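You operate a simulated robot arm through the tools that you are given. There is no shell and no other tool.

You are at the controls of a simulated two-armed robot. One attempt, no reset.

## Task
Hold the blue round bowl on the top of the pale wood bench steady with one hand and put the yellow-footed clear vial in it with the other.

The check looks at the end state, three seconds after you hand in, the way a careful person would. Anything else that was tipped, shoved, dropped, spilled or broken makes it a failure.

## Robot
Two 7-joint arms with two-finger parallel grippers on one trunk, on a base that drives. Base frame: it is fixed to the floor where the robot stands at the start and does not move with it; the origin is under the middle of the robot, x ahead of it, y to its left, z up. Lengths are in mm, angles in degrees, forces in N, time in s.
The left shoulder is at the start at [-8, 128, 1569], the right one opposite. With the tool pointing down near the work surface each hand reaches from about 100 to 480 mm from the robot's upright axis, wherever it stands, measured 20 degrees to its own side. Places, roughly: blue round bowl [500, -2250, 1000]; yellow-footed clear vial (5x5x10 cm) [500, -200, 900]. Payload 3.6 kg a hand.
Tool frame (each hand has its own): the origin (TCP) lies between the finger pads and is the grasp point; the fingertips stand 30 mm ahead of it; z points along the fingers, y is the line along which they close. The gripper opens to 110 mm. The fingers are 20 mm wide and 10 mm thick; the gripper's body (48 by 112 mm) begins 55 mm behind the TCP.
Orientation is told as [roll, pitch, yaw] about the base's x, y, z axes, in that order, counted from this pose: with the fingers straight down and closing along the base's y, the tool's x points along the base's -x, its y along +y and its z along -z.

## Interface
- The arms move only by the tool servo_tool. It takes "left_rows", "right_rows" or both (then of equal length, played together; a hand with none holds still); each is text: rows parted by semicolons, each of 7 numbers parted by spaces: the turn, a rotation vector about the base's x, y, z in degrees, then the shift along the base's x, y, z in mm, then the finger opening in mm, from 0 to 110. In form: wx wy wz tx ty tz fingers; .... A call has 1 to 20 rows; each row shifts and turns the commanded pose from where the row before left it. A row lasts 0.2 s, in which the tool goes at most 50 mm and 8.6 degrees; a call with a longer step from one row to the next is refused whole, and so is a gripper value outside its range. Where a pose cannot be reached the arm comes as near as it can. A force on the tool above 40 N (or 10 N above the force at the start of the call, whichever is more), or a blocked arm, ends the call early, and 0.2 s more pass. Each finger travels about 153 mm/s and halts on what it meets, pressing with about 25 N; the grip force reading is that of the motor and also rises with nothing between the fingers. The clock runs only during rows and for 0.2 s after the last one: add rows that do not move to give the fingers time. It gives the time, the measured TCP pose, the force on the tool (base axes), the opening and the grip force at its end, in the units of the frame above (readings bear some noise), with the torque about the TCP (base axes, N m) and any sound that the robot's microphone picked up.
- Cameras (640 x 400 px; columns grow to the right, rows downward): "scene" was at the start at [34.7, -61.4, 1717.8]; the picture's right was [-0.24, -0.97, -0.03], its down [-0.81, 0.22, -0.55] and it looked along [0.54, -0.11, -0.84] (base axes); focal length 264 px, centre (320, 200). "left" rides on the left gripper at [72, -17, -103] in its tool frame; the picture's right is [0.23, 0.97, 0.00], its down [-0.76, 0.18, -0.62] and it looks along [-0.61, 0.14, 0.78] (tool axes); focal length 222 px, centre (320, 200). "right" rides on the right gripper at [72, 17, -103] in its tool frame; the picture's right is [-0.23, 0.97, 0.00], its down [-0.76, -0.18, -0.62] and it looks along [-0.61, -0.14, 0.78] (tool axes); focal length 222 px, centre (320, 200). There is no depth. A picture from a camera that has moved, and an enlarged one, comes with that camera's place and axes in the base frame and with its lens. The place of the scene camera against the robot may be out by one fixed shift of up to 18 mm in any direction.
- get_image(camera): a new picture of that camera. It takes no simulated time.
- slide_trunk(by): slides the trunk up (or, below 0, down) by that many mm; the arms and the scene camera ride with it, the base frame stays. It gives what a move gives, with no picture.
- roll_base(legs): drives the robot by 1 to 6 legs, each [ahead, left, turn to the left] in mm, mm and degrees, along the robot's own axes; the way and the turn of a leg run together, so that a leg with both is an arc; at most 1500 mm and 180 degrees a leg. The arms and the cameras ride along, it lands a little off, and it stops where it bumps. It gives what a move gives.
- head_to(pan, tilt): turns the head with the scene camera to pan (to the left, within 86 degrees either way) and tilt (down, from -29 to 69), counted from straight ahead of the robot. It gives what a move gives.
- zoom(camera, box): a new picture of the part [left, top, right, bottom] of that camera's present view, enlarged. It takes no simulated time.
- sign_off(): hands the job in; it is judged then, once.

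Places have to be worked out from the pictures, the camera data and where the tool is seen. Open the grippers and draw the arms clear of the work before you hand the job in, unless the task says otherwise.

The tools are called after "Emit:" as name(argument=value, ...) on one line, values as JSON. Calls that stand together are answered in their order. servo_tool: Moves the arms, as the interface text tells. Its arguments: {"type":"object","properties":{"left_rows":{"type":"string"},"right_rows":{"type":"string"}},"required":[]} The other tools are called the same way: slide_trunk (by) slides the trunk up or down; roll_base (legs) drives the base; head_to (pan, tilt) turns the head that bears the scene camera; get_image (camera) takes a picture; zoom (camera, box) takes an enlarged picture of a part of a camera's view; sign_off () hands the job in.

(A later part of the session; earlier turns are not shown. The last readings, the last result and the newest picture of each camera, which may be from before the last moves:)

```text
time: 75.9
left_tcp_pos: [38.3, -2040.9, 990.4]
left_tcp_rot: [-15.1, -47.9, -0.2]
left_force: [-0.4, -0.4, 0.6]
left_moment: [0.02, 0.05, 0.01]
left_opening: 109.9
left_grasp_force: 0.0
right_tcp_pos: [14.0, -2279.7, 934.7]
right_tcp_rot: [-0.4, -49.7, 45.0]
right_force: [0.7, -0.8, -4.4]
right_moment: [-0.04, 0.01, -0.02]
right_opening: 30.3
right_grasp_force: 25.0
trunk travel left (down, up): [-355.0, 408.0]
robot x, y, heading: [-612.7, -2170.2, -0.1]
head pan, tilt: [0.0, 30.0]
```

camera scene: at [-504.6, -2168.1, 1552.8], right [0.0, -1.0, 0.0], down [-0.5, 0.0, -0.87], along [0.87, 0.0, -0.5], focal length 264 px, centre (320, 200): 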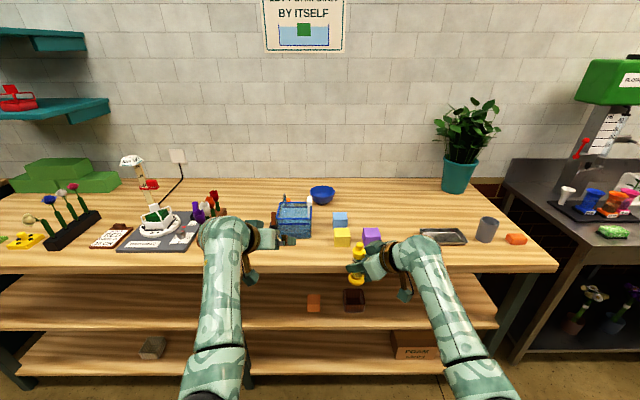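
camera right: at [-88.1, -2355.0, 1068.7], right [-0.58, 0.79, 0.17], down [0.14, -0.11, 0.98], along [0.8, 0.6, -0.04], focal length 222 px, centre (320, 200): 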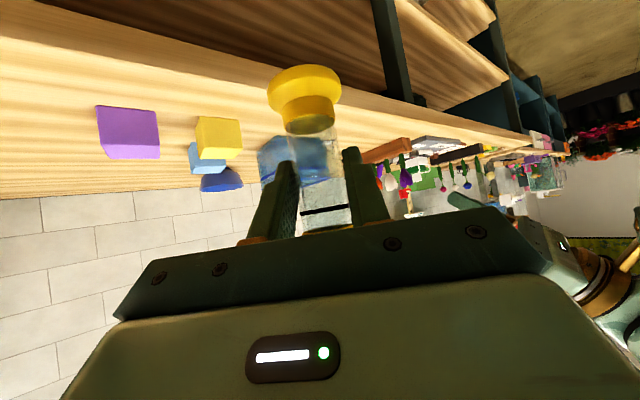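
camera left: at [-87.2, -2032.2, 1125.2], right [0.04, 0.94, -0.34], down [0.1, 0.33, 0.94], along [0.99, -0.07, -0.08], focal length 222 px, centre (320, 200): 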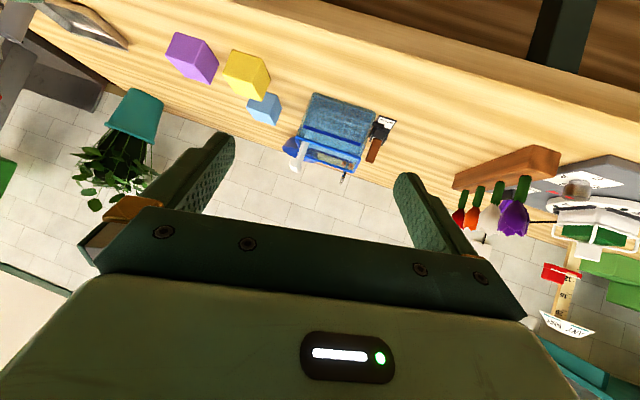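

No block. I raise both hands together so that they pass over everything on the bench (left to about 1110, right to about 1090).

Emit:
servo_tool(left_rows="0 0 0 0 0 20 110; 0 0 0 0 0 20 110; 0 0 0 0 0 20 110; 0 0 0 0 0 20 110; 0 0 0 0 0 20 110; 0 0 0 0 0 20 110; 0 0 0 0 0 0 110", right_rows="0 0 0 0 0 26 15; 0 0 0 0 0 26 15; 0 0 0 0 0 26 15; 0 0 0 0 0 26 15; 0 0 0 0 0 26 15; 0 0 0 0 0 26 15; 0 0 0 0 0 0 15")

Emit:
get_image(camera="scene")

```text
time: 77.5
left_tcp_pos: [38.4, -2039.1, 1108.5]
left_tcp_rot: [-15.0, -47.8, 0.0]
left_force: [0.1, 0.7, -0.5]
left_moment: [0.02, 0.03, 0.03]
left_opening: 110.1
left_grasp_force: 0.0
right_tcp_pos: [15.7, -2278.9, 1089.4]
right_tcp_rot: [-0.5, -49.5, 44.9]
right_force: [-0.2, -0.5, -3.4]
right_moment: [0.02, 0.02, 0.0]
right_opening: 30.3
right_grasp_force: 25.0
trunk travel left (down, up): [-355.0, 408.0]
robot x, y, heading: [-618.4, -2172.8, -0.1]
head pan, tilt: [0.0, 30.0]
```

```text
taken
camera scene: at [-473.3, -2168.3, 1431.6], right [0.0, -1.0, 0.0], down [-0.5, 0.0, -0.87], along [0.87, 0.0, -0.5], focal length 264 px, centre (320, 200)
```

scene: 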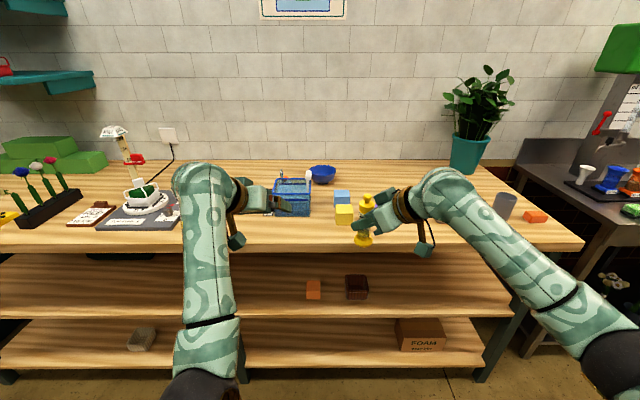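

Both arms are well posed. For higher elbows over the clutter I raise the trunk 60 mm again (hands ride up too), then drive forward 380 mm and re-measure.

Emit:
slide_trunk(by=60)

Emit:
roll_base(legs=[[380, 0, 0]])

Emit:
head_to(pan=0, tilt=40)

Emit:
get_image(camera="scene")

Emit:
get_image(camera="left")

Emit:
get_image(camera="right")

```text
time: 78.5
left_tcp_pos: [38.7, -2041.4, 1167.7]
left_tcp_rot: [-15.0, -47.7, 0.0]
left_force: [0.0, -0.2, 0.7]
left_moment: [0.0, 0.0, 0.01]
left_opening: 110.2
left_grasp_force: 0.0
right_tcp_pos: [14.9, -2280.1, 1149.0]
right_tcp_rot: [-0.3, -49.5, 45.1]
right_force: [-0.2, -0.2, -2.8]
right_moment: [-0.03, 0.01, -0.01]
right_opening: 30.7
right_grasp_force: 24.8
trunk travel left (down, up): [-415.0, 348.0]
robot x, y, heading: [-614.9, -2171.8, -0.3]
head pan, tilt: [0.0, 30.0]
```

```text
time: 81.0
left_tcp_pos: [423.2, -2035.9, 1168.7]
left_tcp_rot: [-15.0, -47.9, 0.3]
left_force: [0.4, -0.1, 0.2]
left_moment: [-0.01, -0.02, -0.01]
left_opening: 109.8
left_grasp_force: 0.0
right_tcp_pos: [401.1, -2275.2, 1150.0]
right_tcp_rot: [-0.4, -49.5, 45.4]
right_force: [0.3, -0.6, -4.8]
right_moment: [0.0, 0.05, -0.01]
right_opening: 30.5
right_grasp_force: 25.1
trunk travel left (down, up): [-415.0, 348.0]
robot x, y, heading: [-234.7, -2171.6, 0.2]
head pan, tilt: [0.0, 30.0]
```

```text
time: 81.7
left_tcp_pos: [423.3, -2037.1, 1168.8]
left_tcp_rot: [-15.1, -47.8, 0.2]
left_force: [0.6, 0.7, 0.3]
left_moment: [0.0, 0.02, 0.03]
left_opening: 109.8
left_grasp_force: 0.1
right_tcp_pos: [400.5, -2275.7, 1150.3]
right_tcp_rot: [-0.4, -49.5, 45.4]
right_force: [-0.9, 1.1, -3.4]
right_moment: [-0.02, 0.01, 0.0]
right_opening: 30.3
right_grasp_force: 24.4
trunk travel left (down, up): [-415.0, 348.0]
robot x, y, heading: [-232.3, -2177.9, 0.3]
head pan, tilt: [0.0, 40.0]
```

```text
taken
camera scene: at [-111.9, -2167.7, 1477.0], right [0.0, -1.0, 0.0], down [-0.64, 0.0, -0.77], along [0.77, 0.0, -0.64], focal length 264 px, centre (320, 200)
```

scene: 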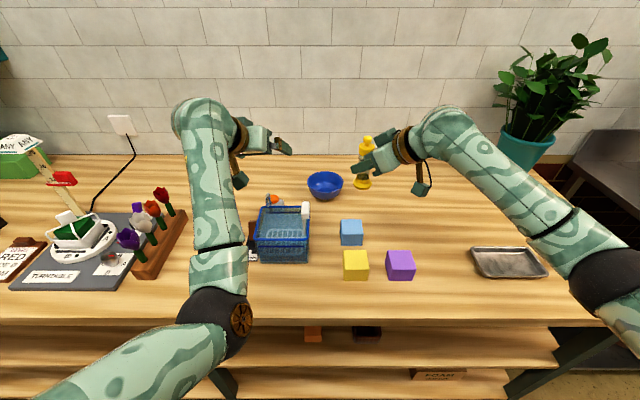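

```text
taken
camera left: at [297.5, -2028.0, 1185.0], right [0.03, 0.94, -0.34], down [0.1, 0.33, 0.94], along [0.99, -0.06, -0.08], focal length 222 px, centre (320, 200)
```

left: 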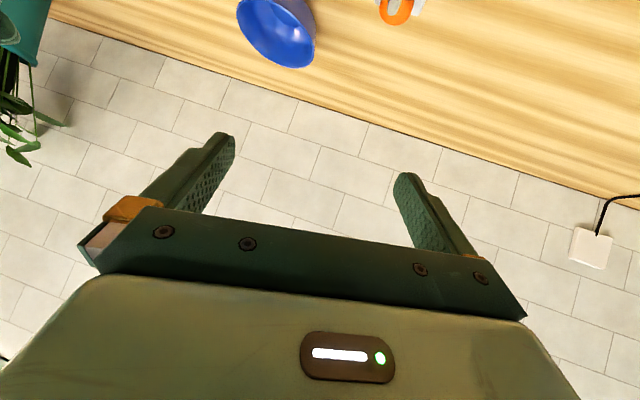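

```text
taken
camera right: at [298.6, -2353.3, 1163.1], right [-0.59, 0.79, 0.17], down [0.14, -0.11, 0.98], along [0.8, 0.6, -0.04], focal length 222 px, centre (320, 200)
```

right: 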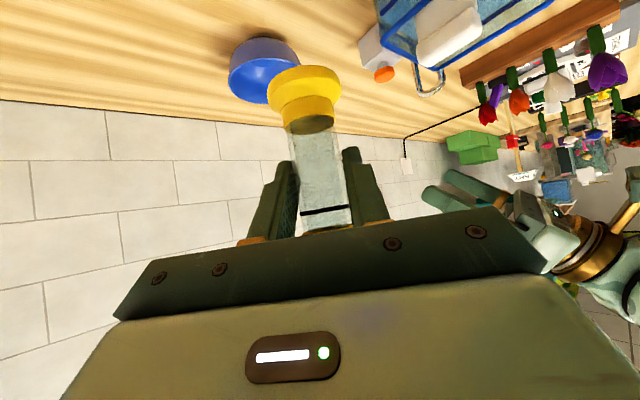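

The view is clear and both wrist cameras see the bowl. I zoom in with all three to pin down the rim.

Emit:
zoom(camera="scene", box=[240, 150, 400, 250])

Emit:
zoom(camera="left", box=[220, 0, 348, 80])

Emit:
zoom(camera="right", box=[200, 20, 360, 120])

```text
4.00 times, centred on (320, 200) of scene
camera zoom: at [-111.9, -2167.7, 1477.0], right [0.0, -1.0, 0.0], down [-0.64, 0.0, -0.77], along [0.77, 0.0, -0.64], focal length 1056 px, centre (320, 200)
```

zoom: 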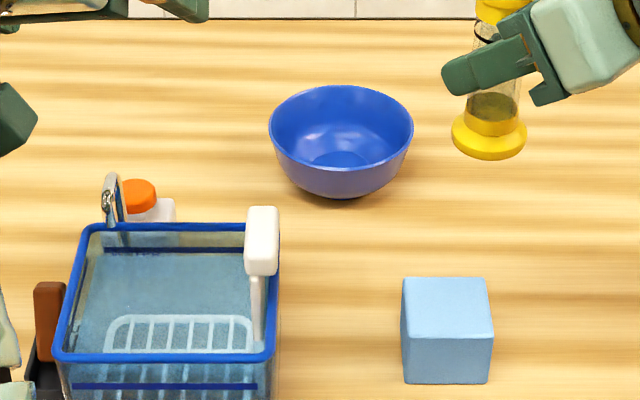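

```text
5.00 times, centred on (284, 40) of left
camera zoom: at [297.5, -2028.0, 1185.0], right [0.03, 0.94, -0.34], down [0.1, 0.33, 0.94], along [0.99, -0.06, -0.08], focal length 1111 px, centre (500, 1000)
```

zoom: 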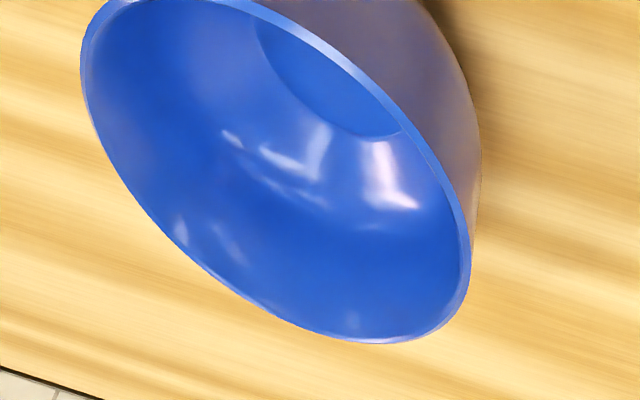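

```text
4.00 times, centred on (280, 70) of right
camera zoom: at [298.6, -2353.3, 1163.1], right [-0.59, 0.79, 0.17], down [0.14, -0.11, 0.98], along [0.8, 0.6, -0.04], focal length 888 px, centre (480, 720)
```

zoom: 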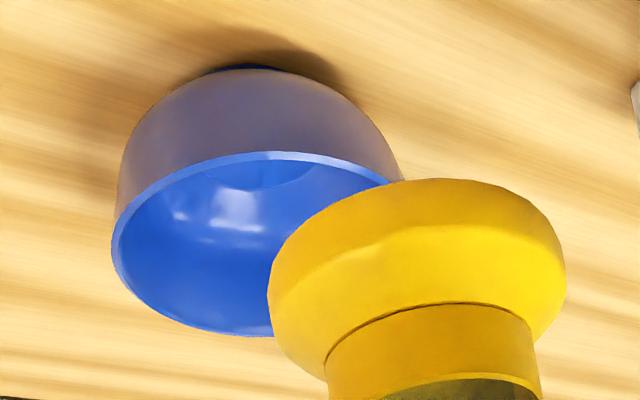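

Averaging the views puts the bowl centre near (598, -2188) with its rim at z≈950–965; the interior bottom is flat, about 48 mm across. I drive forward another 105 mm to about x -125 and look again from the new baseline.

Emit:
roll_base(legs=[[105, 0, 0]])

Emit:
get_image(camera="scene")

Emit:
get_image(camera="left")

Emit:
get_image(camera="right")

```text
time: 82.9
left_tcp_pos: [527.9, -2033.9, 1167.6]
left_tcp_rot: [-15.0, -47.8, 0.5]
left_force: [0.6, -0.8, -0.3]
left_moment: [0.03, 0.02, -0.01]
left_opening: 109.7
left_grasp_force: 0.0
right_tcp_pos: [505.9, -2273.4, 1148.9]
right_tcp_rot: [-0.3, -49.6, 45.5]
right_force: [-0.3, -1.4, -3.4]
right_moment: [-0.01, 0.0, -0.01]
right_opening: 30.3
right_grasp_force: 25.2
trunk travel left (down, up): [-415.0, 348.0]
robot x, y, heading: [-126.3, -2172.9, 0.5]
head pan, tilt: [0.0, 40.0]
```

```text
taken
camera scene: at [-5.9, -2166.7, 1476.9], right [0.01, -1.0, 0.0], down [-0.64, 0.0, -0.76], along [0.76, 0.01, -0.64], focal length 264 px, centre (320, 200)
```

scene: 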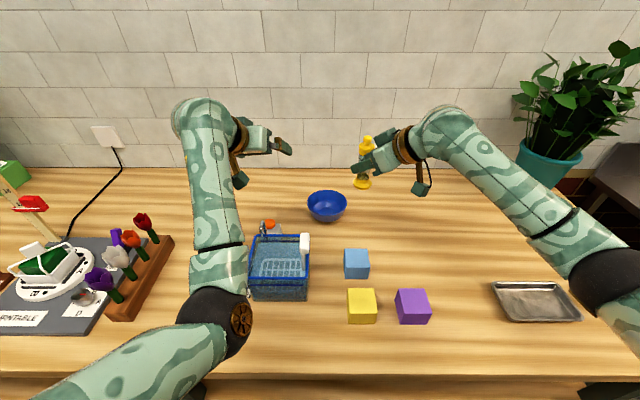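

```text
taken
camera left: at [402.6, -2025.2, 1184.5], right [0.03, 0.94, -0.34], down [0.1, 0.33, 0.94], along [0.99, -0.06, -0.08], focal length 222 px, centre (320, 200)
```

left: 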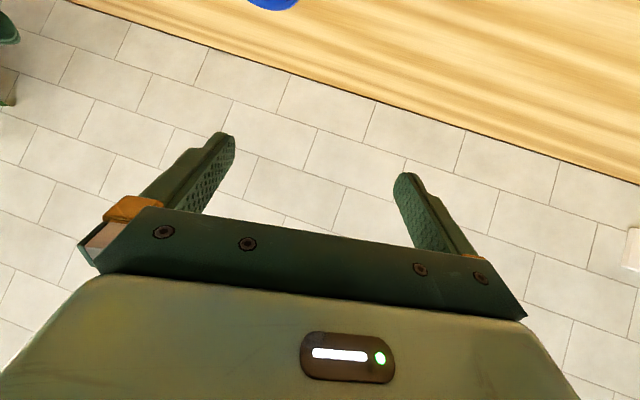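

```text
taken
camera right: at [405.1, -2350.4, 1162.6], right [-0.59, 0.79, 0.17], down [0.14, -0.11, 0.98], along [0.8, 0.6, -0.05], focal length 222 px, centre (320, 200)
```

right: 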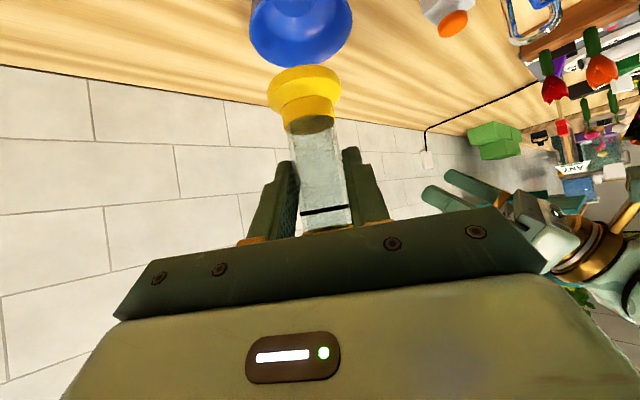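

The left hand is clear above the bottle, and the siphon top works out at (445, -2027, 1038). I nudge the base 15 mm closer, then bring the left hand (fingers at 60, slightly less pitch) to a point above the bowl's left rim.

Emit:
roll_base(legs=[[15, 0, 0]])

Emit:
servo_tool(left_rows="0 1 -1.1 10 -18 -25 90; 0 1 -1.1 10 -18 -25 70; 0 1 -1.1 10 -18 -25 60; 0 1 -1.1 10 -18 -25 60; 0 0 -1.1 10 -18 -25 60; 0 0 0 0 0 0 60")

Emit:
get_image(camera="left")

Emit:
get_image(camera="scene")

```text
time: 83.6
left_tcp_pos: [541.0, -2033.3, 1169.3]
left_tcp_rot: [-15.1, -47.9, 0.5]
left_force: [0.1, -0.1, -0.1]
left_moment: [0.02, 0.04, 0.01]
left_opening: 110.0
left_grasp_force: 0.1
right_tcp_pos: [519.9, -2271.6, 1150.7]
right_tcp_rot: [-0.5, -49.6, 45.7]
right_force: [-0.6, -0.7, -4.0]
right_moment: [-0.02, 0.02, 0.0]
right_opening: 30.4
right_grasp_force: 24.8
trunk travel left (down, up): [-415.0, 348.0]
robot x, y, heading: [-112.5, -2169.6, 0.4]
head pan, tilt: [0.0, 40.0]
```

```text
time: 85.0
left_tcp_pos: [591.7, -2122.3, 1045.9]
left_tcp_rot: [-15.2, -43.9, -5.0]
left_force: [-0.7, 0.0, 0.4]
left_moment: [0.02, 0.0, -0.03]
left_opening: 60.4
left_grasp_force: 0.1
right_tcp_pos: [520.6, -2273.3, 1150.6]
right_tcp_rot: [-0.4, -49.6, 45.7]
right_force: [-0.6, 0.0, -4.1]
right_moment: [-0.04, 0.01, 0.0]
right_opening: 30.1
right_grasp_force: 25.3
trunk travel left (down, up): [-415.0, 348.0]
robot x, y, heading: [-113.5, -2171.5, 0.5]
head pan, tilt: [0.0, 40.0]
```

```text
taken
camera left: at [469.8, -2102.5, 1070.6], right [0.09, 0.94, -0.34], down [0.19, 0.32, 0.93], along [0.98, -0.15, -0.15], focal length 222 px, centre (320, 200)
```

left: 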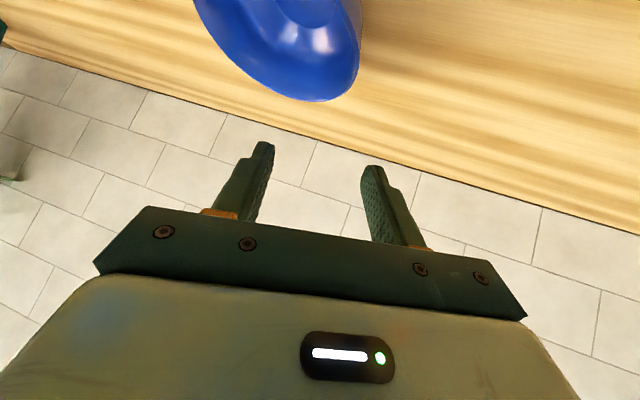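

```text
taken
camera scene: at [7.3, -2166.6, 1477.0], right [0.01, -1.0, 0.0], down [-0.64, 0.0, -0.77], along [0.77, 0.01, -0.64], focal length 264 px, centre (320, 200)
```

scene: 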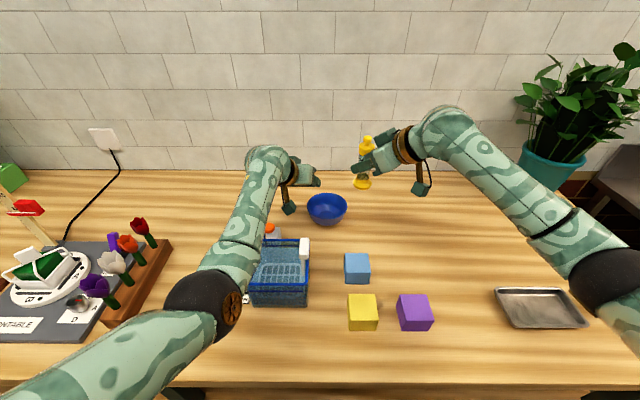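

The rim fits a circle at C≈(598, -2188) with z≈957. I lower the left hand to z≈995, with the tips still above the rim, and check the alignment.

Emit:
servo_tool(left_rows="0 0 0 3 -1.5 -17 60; 0 0 0 3 -1.5 -17 60; 0 0 0 3 -1 -17 60; 0 0 0 0 0 0 60")

Emit:
get_image(camera="left")

Emit:
zoom(camera="scene", box=[230, 130, 410, 260])

Emit:
get_image(camera="right")

```text
time: 86.0
left_tcp_pos: [599.2, -2126.7, 993.4]
left_tcp_rot: [-15.2, -43.8, -4.9]
left_force: [-0.2, 0.3, -0.3]
left_moment: [-0.02, -0.01, -0.03]
left_opening: 60.1
left_grasp_force: 0.1
right_tcp_pos: [519.6, -2271.8, 1149.5]
right_tcp_rot: [-0.3, -49.5, 45.8]
right_force: [0.5, -0.1, -3.4]
right_moment: [0.0, 0.0, -0.03]
right_opening: 30.3
right_grasp_force: 25.3
trunk travel left (down, up): [-415.0, 348.0]
robot x, y, heading: [-111.5, -2173.1, 0.3]
head pan, tilt: [0.0, 40.0]
```

```text
taken
camera left: at [477.0, -2106.8, 1018.5], right [0.09, 0.94, -0.34], down [0.19, 0.32, 0.93], along [0.98, -0.15, -0.15], focal length 222 px, centre (320, 200)
```

left: 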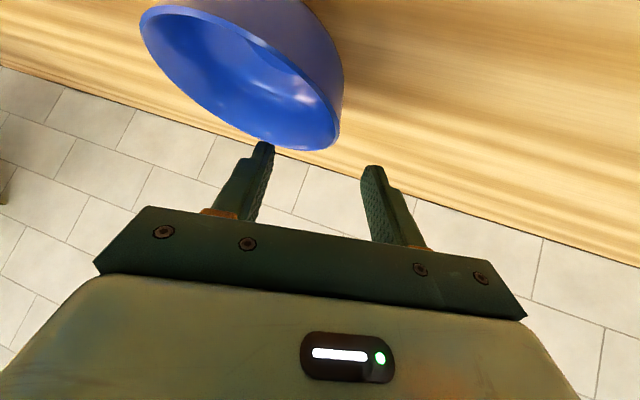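

```text
3.08 times, centred on (320, 195) of scene
camera zoom: at [7.5, -2166.7, 1477.0], right [0.01, -1.0, 0.0], down [-0.64, 0.0, -0.77], along [0.77, 0.01, -0.64], focal length 812 px, centre (320, 215)
```

zoom: 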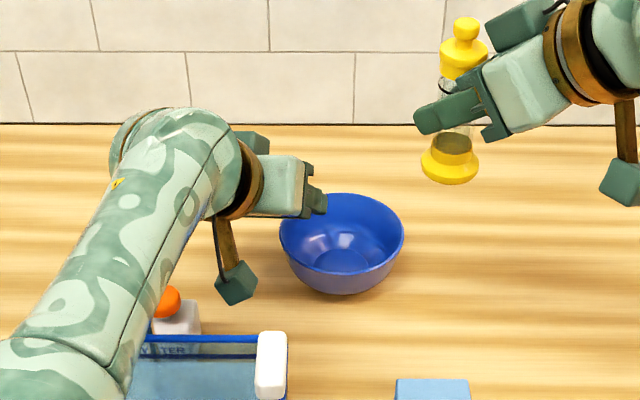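

```text
taken
camera right: at [418.8, -2350.5, 1163.1], right [-0.59, 0.79, 0.17], down [0.14, -0.11, 0.98], along [0.8, 0.6, -0.04], focal length 222 px, centre (320, 200)
```

right: 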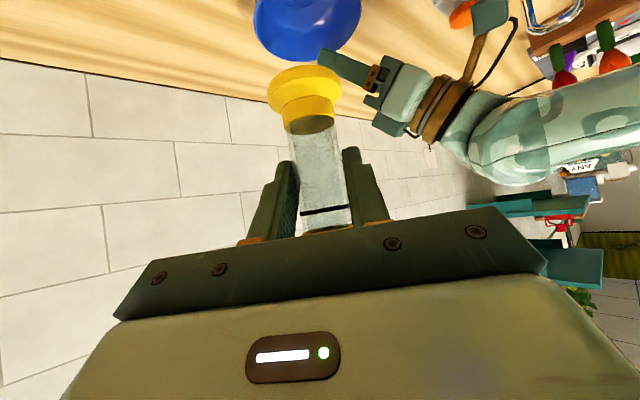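

The left fingers are above the rim with the wall between them. I zoom in on the left camera to check how the rim lies relative to the fingertips.

Emit:
zoom(camera="left", box=[120, 0, 420, 190])

Emit:
zoom(camera="scene", box=[290, 160, 390, 235])

```text
2.11 times, centred on (270, 95) of left
camera zoom: at [477.0, -2106.8, 1018.5], right [0.09, 0.94, -0.34], down [0.19, 0.32, 0.93], along [0.98, -0.15, -0.15], focal length 468 px, centre (425, 421)
```

zoom: 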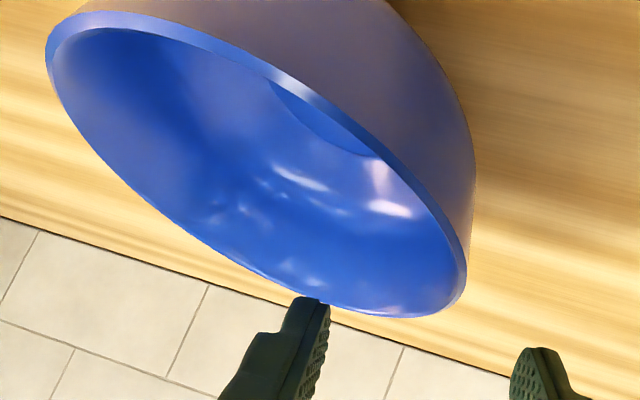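

```text
5.33 times, centred on (340, 198) of scene
camera zoom: at [7.5, -2166.7, 1477.0], right [0.01, -1.0, 0.0], down [-0.64, 0.0, -0.77], along [0.77, 0.01, -0.64], focal length 1408 px, centre (213, 213)
```

zoom: 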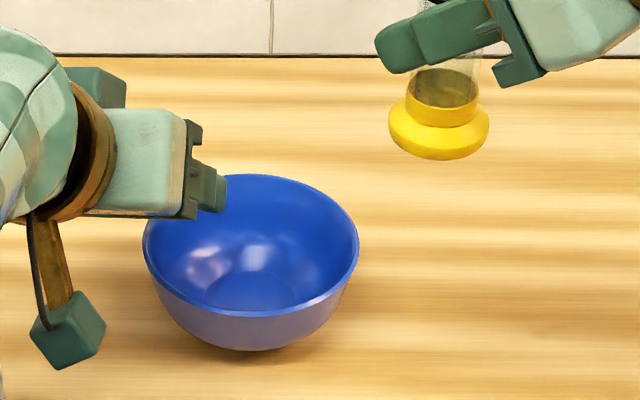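

The rim circle fits C=(597, -2187), R≈59, z≈957 very well, so the TCP is already above the left wall point. I lower the left hand 32 mm straight down with one finger inside and one outside.

Emit:
servo_tool(left_rows="0 0 0 0 0.3 -8 60; 0 0 0 0 0.3 -8 60; 0 0 0 0 0.3 -8 60; 0 0 0 0 0.3 -8 60; 0 0 0 0 0 0 60")

Emit:
get_image(camera="left")

Emit:
zoom(camera="scene", box=[250, 140, 390, 245])

```text
time: 87.2
left_tcp_pos: [599.6, -2125.7, 961.3]
left_tcp_rot: [-15.2, -43.8, -4.9]
left_force: [0.0, 0.5, -0.4]
left_moment: [0.03, 0.01, 0.0]
left_opening: 60.0
left_grasp_force: 0.1
right_tcp_pos: [520.8, -2273.6, 1150.7]
right_tcp_rot: [-0.5, -49.5, 45.6]
right_force: [-0.2, 0.2, -4.1]
right_moment: [-0.02, 0.01, 0.0]
right_opening: 30.3
right_grasp_force: 24.8
trunk travel left (down, up): [-415.0, 348.0]
robot x, y, heading: [-111.6, -2168.5, 0.5]
head pan, tilt: [0.0, 40.0]
```

```text
taken
camera left: at [478.3, -2104.9, 985.9], right [0.09, 0.94, -0.34], down [0.19, 0.32, 0.93], along [0.98, -0.15, -0.15], focal length 222 px, centre (320, 200)
```

left: 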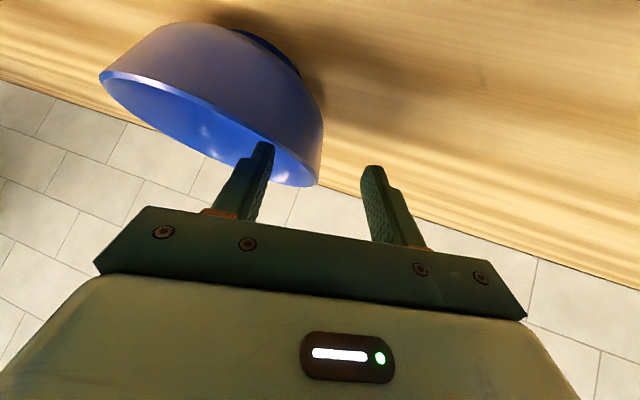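

```text
3.81 times, centred on (320, 192) of scene
camera zoom: at [7.7, -2166.7, 1477.0], right [0.01, -1.0, 0.0], down [-0.64, 0.0, -0.77], along [0.77, 0.01, -0.64], focal length 1006 px, centre (320, 229)
```

zoom: 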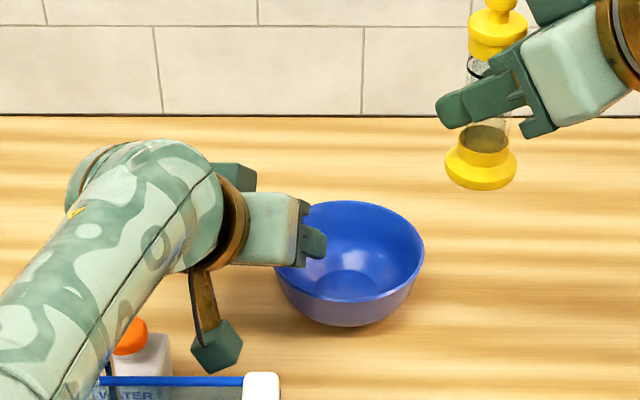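

No contact forces, and in the left view the bowl wall sits midway between the two fingers. I close the left gripper gently on the rim.

Emit:
servo_tool(left_rows="0 0 0 0 0 0 45; 0 0 0 0 0 0 34; 0 0 0 0 0 0 25; 0 0 0 0 0 0 18; 0 0 0 0 0 0 12; 0 0 0 0 0 0 7; 0 0 0 0 0 0 3; 0 0 0 0 0 0 0; 0 0 0 0 0 0 0")

Emit:
get_image(camera="left")

Emit:
zoom(camera="scene", box=[250, 140, 390, 245])

```text
time: 89.2
left_tcp_pos: [600.2, -2125.1, 961.6]
left_tcp_rot: [-15.2, -43.9, -4.9]
left_force: [0.2, -1.8, 1.7]
left_moment: [-0.11, -0.01, 0.01]
left_opening: 7.5
left_grasp_force: 24.8
right_tcp_pos: [520.8, -2272.0, 1149.8]
right_tcp_rot: [-0.4, -49.6, 45.7]
right_force: [0.7, -0.6, -3.4]
right_moment: [-0.02, 0.02, -0.03]
right_opening: 30.3
right_grasp_force: 25.0
trunk travel left (down, up): [-415.0, 348.0]
robot x, y, heading: [-113.1, -2171.8, 0.1]
head pan, tilt: [0.0, 40.0]
```

```text
taken
camera left: at [478.3, -2105.2, 986.3], right [0.09, 0.94, -0.34], down [0.19, 0.32, 0.93], along [0.98, -0.15, -0.15], focal length 222 px, centre (320, 200)
```

left: 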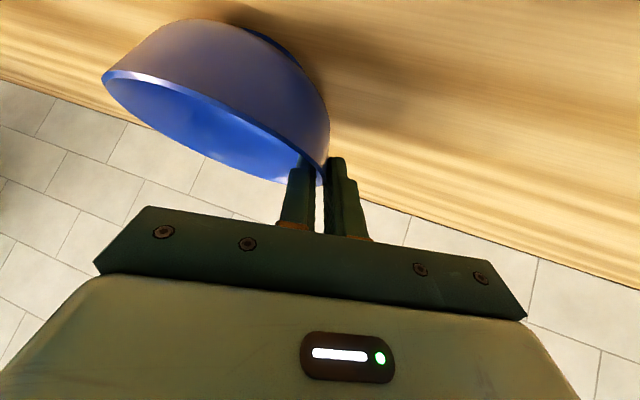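

```text
3.81 times, centred on (320, 192) of scene
camera zoom: at [7.5, -2166.9, 1477.0], right [0.01, -1.0, 0.0], down [-0.64, 0.0, -0.77], along [0.77, 0.01, -0.64], focal length 1006 px, centre (320, 229)
```

zoom: 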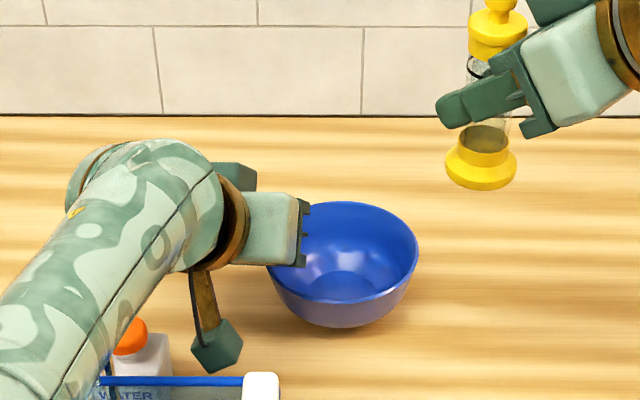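

The rim is held (7.5 mm, 25 N); the bowl shifted only about 6 mm, so its centre is now near (597, -2181). I bring the right hand with the vial above the bowl at z≈1060.

Emit:
servo_tool(right_rows="0 0 0 14 17 -18 15; 0 0 0 14 17 -18 15; 0 0 0 14 17 -18 15; 0 0 0 14 17 -18 15; 0 0 0 14 17 -18 15; 0 0 0 0 0 0 15")

Emit:
get_image(camera="right")

Emit:
zoom(camera="scene", box=[250, 130, 410, 245])

Emit:
get_image(camera="left")

```text
time: 90.6
left_tcp_pos: [600.4, -2123.4, 962.4]
left_tcp_rot: [-15.2, -44.0, -4.9]
left_force: [0.3, -0.8, 4.3]
left_moment: [-0.12, 0.08, -0.03]
left_opening: 7.4
left_grasp_force: 24.5
right_tcp_pos: [590.0, -2187.9, 1061.3]
right_tcp_rot: [-0.5, -49.6, 45.7]
right_force: [-0.4, 0.1, -2.9]
right_moment: [-0.02, 0.01, -0.01]
right_opening: 30.2
right_grasp_force: 25.2
trunk travel left (down, up): [-415.0, 348.0]
robot x, y, heading: [-112.8, -2171.9, 0.3]
head pan, tilt: [0.0, 40.0]
```

```text
taken
camera right: at [490.2, -2265.8, 1073.1], right [-0.59, 0.79, 0.17], down [0.14, -0.11, 0.98], along [0.8, 0.6, -0.04], focal length 222 px, centre (320, 200)
```

right: 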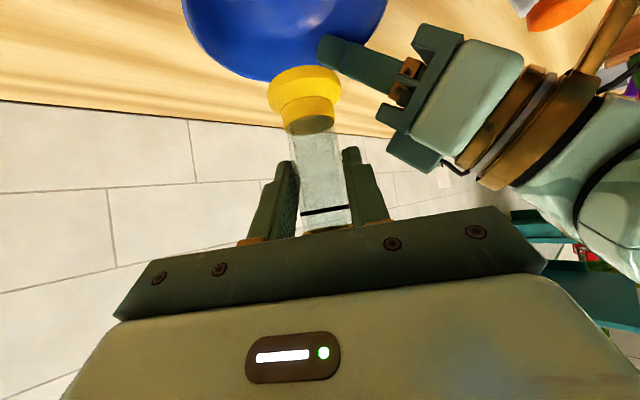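

```text
3.48 times, centred on (330, 188) of scene
camera zoom: at [7.2, -2167.0, 1477.0], right [0.01, -1.0, 0.0], down [-0.64, 0.0, -0.77], along [0.77, 0.01, -0.64], focal length 918 px, centre (285, 244)
```

zoom: 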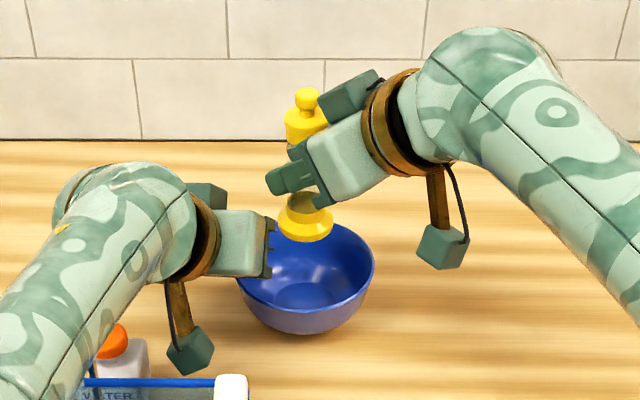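

```text
taken
camera left: at [478.1, -2104.8, 986.4], right [0.09, 0.94, -0.34], down [0.19, 0.32, 0.93], along [0.98, -0.15, -0.15], focal length 222 px, centre (320, 200)
```

left: 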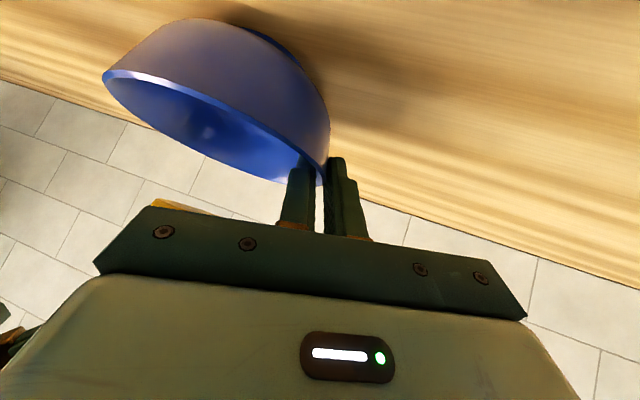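

The vial hangs right over the bowl. Before lowering I zoom in on both wrist views to refine the bowl centre after the grasp.

Emit:
zoom(camera="left", box=[80, 0, 360, 200])

Emit:
zoom(camera="right", box=[160, 0, 440, 175])

Emit:
zoom(camera="scene", box=[290, 170, 380, 235])

```text
2.00 times, centred on (220, 100) of left
camera zoom: at [478.1, -2104.8, 986.4], right [0.09, 0.94, -0.34], down [0.19, 0.32, 0.93], along [0.98, -0.15, -0.15], focal length 444 px, centre (520, 400)
```

zoom: 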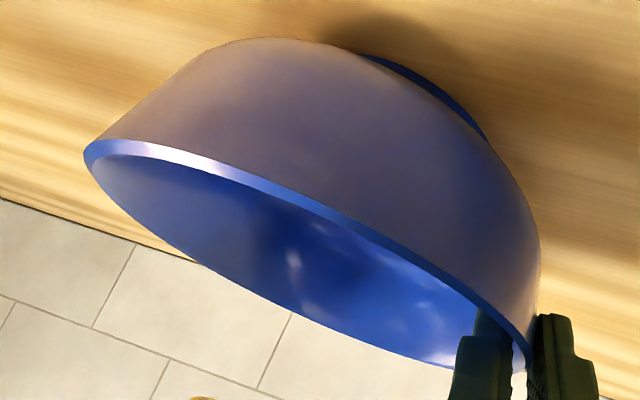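

```text
2.29 times, centred on (300, 88) of right
camera zoom: at [490.2, -2265.8, 1073.1], right [-0.59, 0.79, 0.17], down [0.14, -0.11, 0.98], along [0.8, 0.6, -0.04], focal length 508 px, centre (366, 457)
```

zoom: 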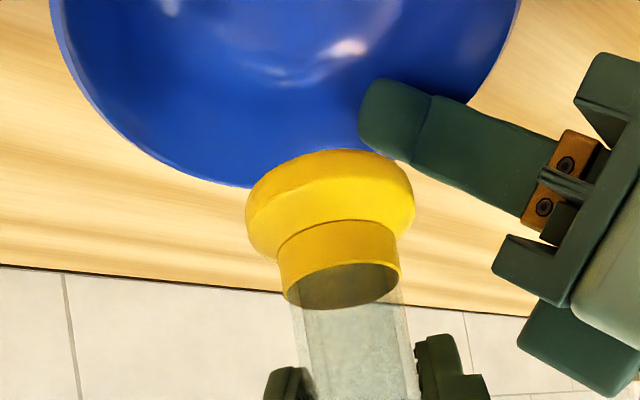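

```text
6.15 times, centred on (335, 202) of scene
camera zoom: at [7.2, -2167.0, 1477.0], right [0.01, -1.0, 0.0], down [-0.64, 0.0, -0.77], along [0.77, 0.01, -0.64], focal length 1625 px, centre (228, 185)
```

zoom: 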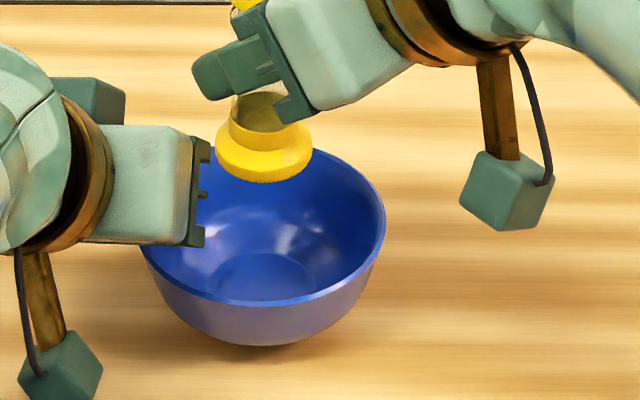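

The right camera's rim points fit C=(598.5, -2183.5), R≈59, z≈957; the vial axis is at about (594.7, -2184) with its foot about 61 mm below the TCP. I shift 4 mm in x and lower to z≈985, still above the bowl's floor.

Emit:
servo_tool(right_rows="0 0 0 2 0.3 -8 15; 0 0 0 2 0.2 -12 15; 0 0 0 0 0 -14 15; 0 0 0 0 0 -14 15; 0 0 0 0 0 -14 15; 0 0 0 0 0 -14 15; 0 0 0 0 0 0 15")

Emit:
get_image(camera="right")

Emit:
zoom(camera="scene", box=[270, 150, 390, 240])

```text
time: 92.2
left_tcp_pos: [600.6, -2125.7, 962.4]
left_tcp_rot: [-15.2, -43.9, -4.9]
left_force: [0.8, -0.5, 6.1]
left_moment: [-0.11, 0.02, 0.01]
left_opening: 7.5
left_grasp_force: 24.8
right_tcp_pos: [592.9, -2187.0, 985.9]
right_tcp_rot: [-0.4, -49.6, 45.7]
right_force: [-0.1, 0.2, -3.7]
right_moment: [-0.03, 0.06, -0.02]
right_opening: 30.1
right_grasp_force: 24.7
trunk travel left (down, up): [-415.0, 348.0]
robot x, y, heading: [-112.1, -2172.2, 0.3]
head pan, tilt: [0.0, 40.0]
```

```text
taken
camera right: at [491.7, -2265.3, 998.4], right [-0.59, 0.79, 0.17], down [0.14, -0.11, 0.98], along [0.8, 0.6, -0.04], focal length 222 px, centre (320, 200)
```

right: 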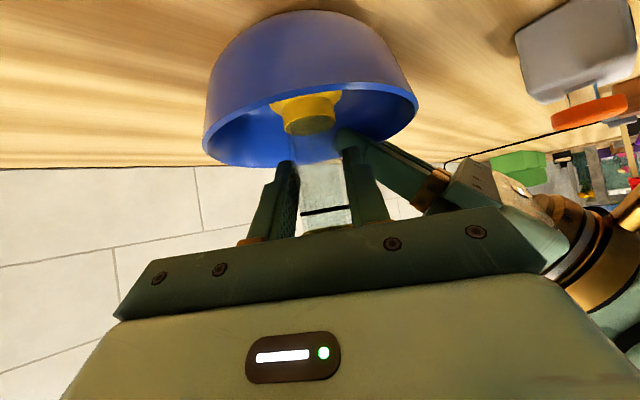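

```text
4.44 times, centred on (330, 195) of scene
camera zoom: at [7.2, -2166.6, 1477.0], right [0.01, -1.0, 0.0], down [-0.64, 0.0, -0.77], along [0.77, 0.01, -0.64], focal length 1173 px, centre (276, 222)
```

zoom: 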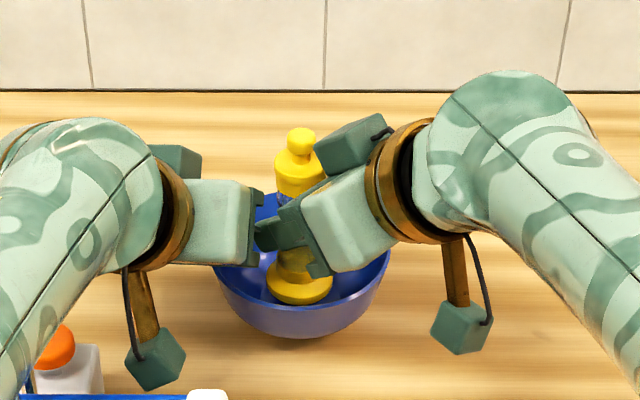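

The vial's foot is inside the bowl and centred. I lower in small steps, watching for the floor.

Emit:
servo_tool(right_rows="0 0 0 0 0 -3 15; 0 0 0 0 0 -3 15; 0 0 0 0 0 -3 15; 0 0 0 0 0 0 15")

Emit:
servo_tool(right_rows="0 0 0 0 0 -2 15; 0 0 0 0 0 -2 15; 0 0 0 0 0 0 15")

```text
time: 93.2
left_tcp_pos: [599.6, -2124.3, 961.1]
left_tcp_rot: [-15.2, -43.9, -4.9]
left_force: [1.3, -0.2, 6.9]
left_moment: [-0.16, 0.06, -0.01]
left_opening: 7.6
left_grasp_force: 24.9
right_tcp_pos: [589.7, -2186.8, 979.7]
right_tcp_rot: [-0.5, -49.6, 45.6]
right_force: [-0.6, 0.0, -3.8]
right_moment: [-0.02, 0.03, -0.01]
right_opening: 30.3
right_grasp_force: 25.1
right hand out of reach, approached as far as the arm can: row 3
trunk travel left (down, up): [-415.0, 348.0]
robot x, y, heading: [-110.6, -2172.4, 0.3]
head pan, tilt: [0.0, 40.0]
```

```text
time: 94.0
left_tcp_pos: [599.8, -2123.9, 962.0]
left_tcp_rot: [-15.2, -43.9, -4.9]
left_force: [1.1, -0.4, 5.7]
left_moment: [-0.14, 0.03, 0.05]
left_opening: 7.6
left_grasp_force: 25.1
right_tcp_pos: [589.2, -2187.8, 974.3]
right_tcp_rot: [-0.4, -49.4, 45.7]
right_force: [-0.7, -0.1, -4.4]
right_moment: [-0.03, 0.01, 0.0]
right_opening: 30.1
right_grasp_force: 25.3
trunk travel left (down, up): [-415.0, 348.0]
robot x, y, heading: [-114.5, -2173.6, 0.6]
head pan, tilt: [0.0, 40.0]
```

The right arm is at the end of its reach (x pulled back to 589 at z 974) and there is no contact yet. I reduce its yaw by 7 degrees, which shortens the reach needed, and see where it settles.

Emit:
servo_tool(right_rows="0 0 -3.5 0 0 0 15; 0 0 -3.5 0 0 0 15; 0 0 0 0 0 0 15")

Emit:
get_image(camera="right")

```text
time: 94.8
left_tcp_pos: [599.4, -2124.5, 961.5]
left_tcp_rot: [-15.3, -43.9, -4.9]
left_force: [0.9, 0.0, 6.7]
left_moment: [-0.14, 0.03, 0.03]
left_opening: 7.7
left_grasp_force: 24.8
right_tcp_pos: [590.2, -2186.3, 974.7]
right_tcp_rot: [-0.4, -49.5, 38.6]
right_force: [-0.2, -0.3, -4.5]
right_moment: [-0.01, -0.02, -0.03]
right_opening: 30.0
right_grasp_force: 25.2
trunk travel left (down, up): [-415.0, 348.0]
robot x, y, heading: [-110.5, -2170.4, 0.2]
head pan, tilt: [0.0, 40.0]
```

```text
taken
camera right: at [480.9, -2251.6, 987.5], right [-0.49, 0.86, 0.17], down [0.12, -0.12, 0.98], along [0.86, 0.5, -0.04], focal length 222 px, centre (320, 200)
```

right: 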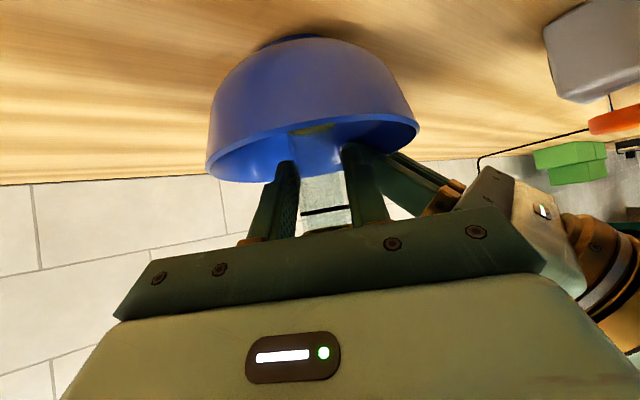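

Now the hand holds position within reach. I shift 3 mm toward the bowl's centre and lower 6 mm more.

Emit:
servo_tool(right_rows="0 0 0 1.5 -0.5 -2 15; 0 0 0 1.5 -0.5 -2 15; 0 0 0 0 0 -2 15; 0 0 0 0 0 0 15")

```text
time: 95.8
left_tcp_pos: [599.6, -2124.9, 961.9]
left_tcp_rot: [-15.2, -43.9, -5.0]
left_force: [2.2, -1.8, 6.9]
left_moment: [0.02, 0.15, 0.07]
left_opening: 7.4
left_grasp_force: 24.7
right_tcp_pos: [594.8, -2186.8, 971.1]
right_tcp_rot: [-0.5, -49.7, 38.7]
right_force: [2.5, 0.1, 2.6]
right_moment: [-0.05, -0.17, 0.04]
right_opening: 30.2
right_grasp_force: 25.2
trunk travel left (down, up): [-415.0, 348.0]
robot x, y, heading: [-113.2, -2172.2, 0.8]
head pan, tilt: [0.0, 40.0]
```

The right force rose by about 7 N upward, so the vial's foot is on the bowl's floor. I check the pictures before letting go.

Emit:
get_image(camera="right")

Emit:
zoom(camera="scene", box=[270, 150, 390, 240])

Emit:
get_image(camera="left")

```text
taken
camera right: at [484.3, -2252.1, 983.5], right [-0.49, 0.86, 0.17], down [0.12, -0.12, 0.98], along [0.86, 0.5, -0.04], focal length 222 px, centre (320, 200)
```

right: 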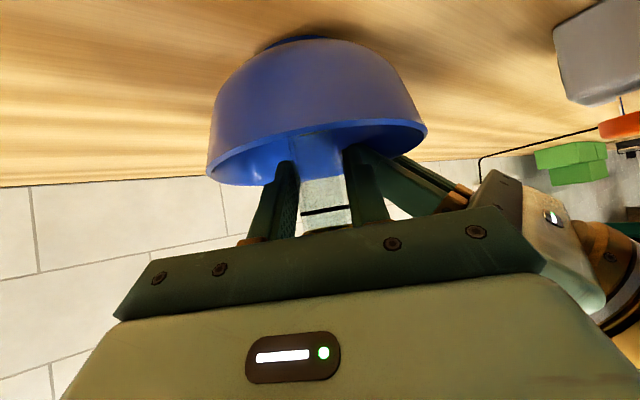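

```text
4.44 times, centred on (330, 195) of scene
camera zoom: at [6.9, -2166.7, 1477.2], right [0.01, -1.0, 0.0], down [-0.64, 0.0, -0.77], along [0.77, 0.01, -0.64], focal length 1173 px, centre (276, 222)
```

zoom: 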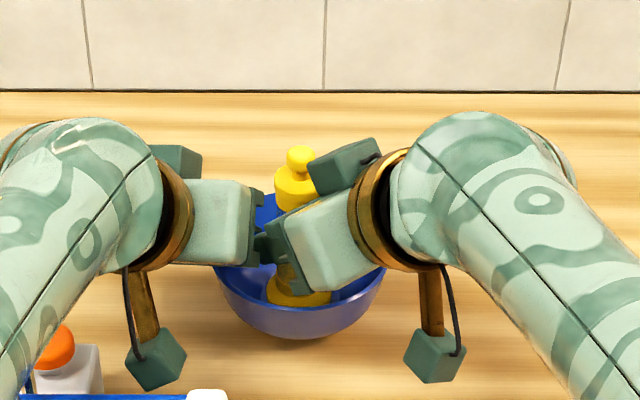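

```text
taken
camera left: at [477.8, -2105.2, 986.7], right [0.09, 0.94, -0.34], down [0.19, 0.32, 0.93], along [0.98, -0.15, -0.15], focal length 222 px, centre (320, 200)
```

left: 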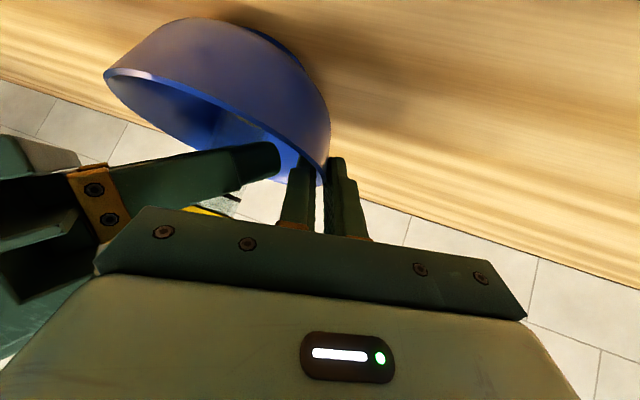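

The vial stands upright in the bowl while the left hand still holds the rim. I open the right gripper just enough (to 44) so it stays clear of the left fingers.

Emit:
servo_tool(right_rows="0 0 0 0 0 0 32; 0 0 0 0 0 0 36; 0 0 0 0 0 0 40; 0 0 0 0 0 0 44; 0 0 0 0 0 0 44; 0 0 0 0 0 0 44")

Emit:
get_image(camera="right")

Emit:
zoom(camera="scene", box=[270, 150, 390, 240])

Emit:
get_image(camera="left")

```text
time: 97.2
left_tcp_pos: [599.3, -2125.0, 960.2]
left_tcp_rot: [-15.2, -43.9, -4.8]
left_force: [1.6, -1.8, 6.4]
left_moment: [-0.13, 0.02, 0.08]
left_opening: 7.3
left_grasp_force: 25.1
right_tcp_pos: [592.2, -2187.5, 969.6]
right_tcp_rot: [-0.5, -49.7, 38.7]
right_force: [0.5, 0.3, -1.1]
right_moment: [-0.02, 0.02, -0.02]
right_opening: 44.0
right_grasp_force: 0.0
trunk travel left (down, up): [-415.0, 348.0]
robot x, y, heading: [-111.8, -2169.4, 0.3]
head pan, tilt: [0.0, 40.0]
```

```text
taken
camera right: at [483.8, -2252.4, 982.5], right [-0.49, 0.86, 0.17], down [0.12, -0.12, 0.98], along [0.86, 0.5, -0.04], focal length 222 px, centre (320, 200)
```

right: 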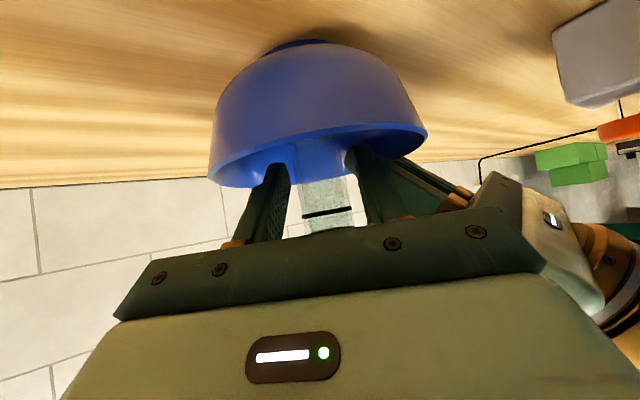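

```text
4.44 times, centred on (330, 195) of scene
camera zoom: at [6.8, -2166.8, 1477.1], right [0.01, -1.0, 0.0], down [-0.64, 0.0, -0.77], along [0.77, 0.01, -0.64], focal length 1173 px, centre (276, 222)
```

zoom: 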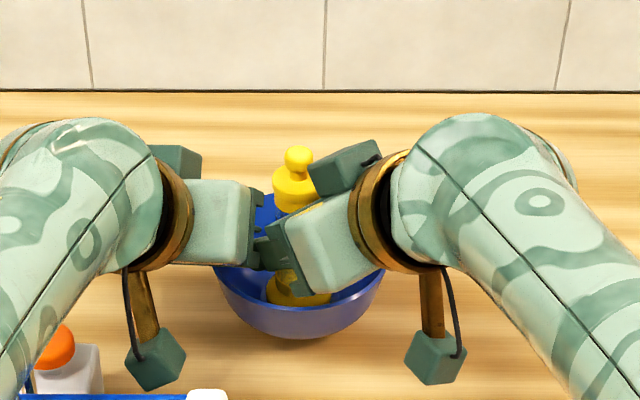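

```text
taken
camera left: at [477.8, -2105.0, 986.5], right [0.09, 0.94, -0.34], down [0.19, 0.32, 0.93], along [0.98, -0.15, -0.15], focal length 222 px, centre (320, 200)
```

left: 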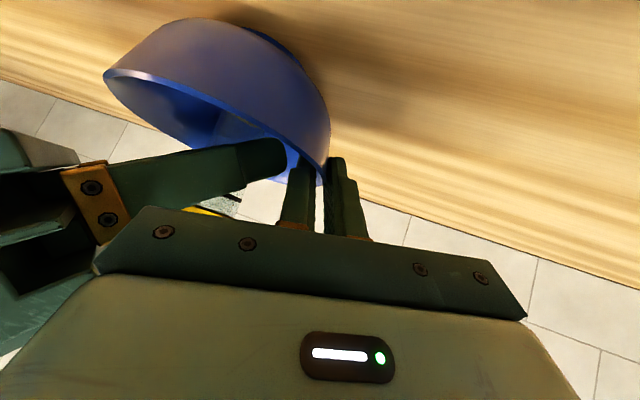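

The vial stands free with clearance on both sides, and the right grip reads zero. I withdraw the right hand straight back along its fingers.

Emit:
servo_tool(right_rows="0 0 0 -3 -2.4 3.2 44; 0 0 0 -6 -4.8 6.5 44; 0 0 0 -6 -4.8 6.5 44; 0 0 0 -6 -4.8 6.5 44; 0 0 0 -6 -4.8 6.5 44; 0 0 0 -6 -4.8 6.5 44; 0 0 0 -6 -4.8 6.5 44; 0 0 0 -6 -4.8 6.5 44; 0 0 0 -6 -4.8 6.5 44; 0 0 0 0 0 0 44")

Emit:
get_image(camera="right")

Emit:
zoom(camera="scene", box=[270, 150, 390, 240])

```text
time: 99.4
left_tcp_pos: [599.2, -2125.5, 961.7]
left_tcp_rot: [-15.1, -43.9, -5.0]
left_force: [2.6, -1.6, 4.8]
left_moment: [-0.1, 0.12, 0.04]
left_opening: 7.3
left_grasp_force: 25.0
right_tcp_pos: [542.3, -2227.5, 1024.1]
right_tcp_rot: [-0.5, -49.6, 38.6]
right_force: [1.0, -0.8, -0.1]
right_moment: [0.04, 0.02, 0.03]
right_opening: 44.0
right_grasp_force: 0.0
trunk travel left (down, up): [-415.0, 348.0]
robot x, y, heading: [-110.9, -2168.9, 0.2]
head pan, tilt: [0.0, 40.0]
```

```text
taken
camera right: at [432.3, -2291.9, 1036.1], right [-0.49, 0.86, 0.17], down [0.12, -0.12, 0.98], along [0.86, 0.5, -0.04], focal length 222 px, centre (320, 200)
```

right: 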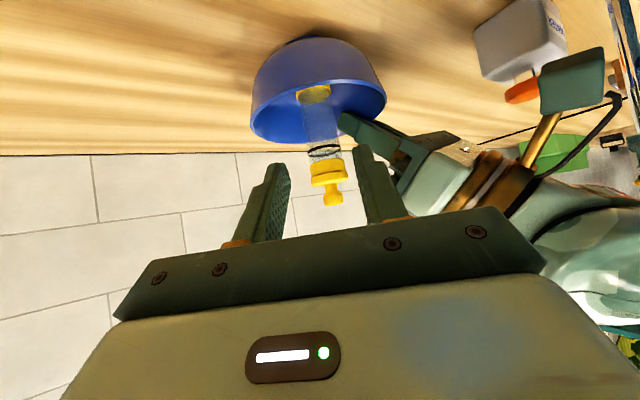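

```text
4.44 times, centred on (330, 195) of scene
camera zoom: at [6.7, -2166.7, 1477.1], right [0.01, -1.0, 0.0], down [-0.64, 0.0, -0.77], along [0.77, 0.01, -0.64], focal length 1173 px, centre (276, 222)
```

zoom: 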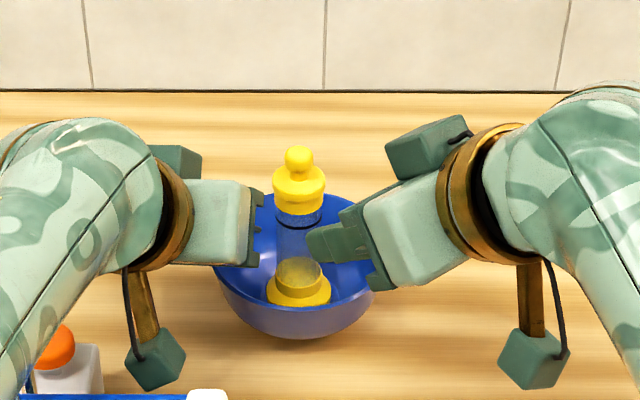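

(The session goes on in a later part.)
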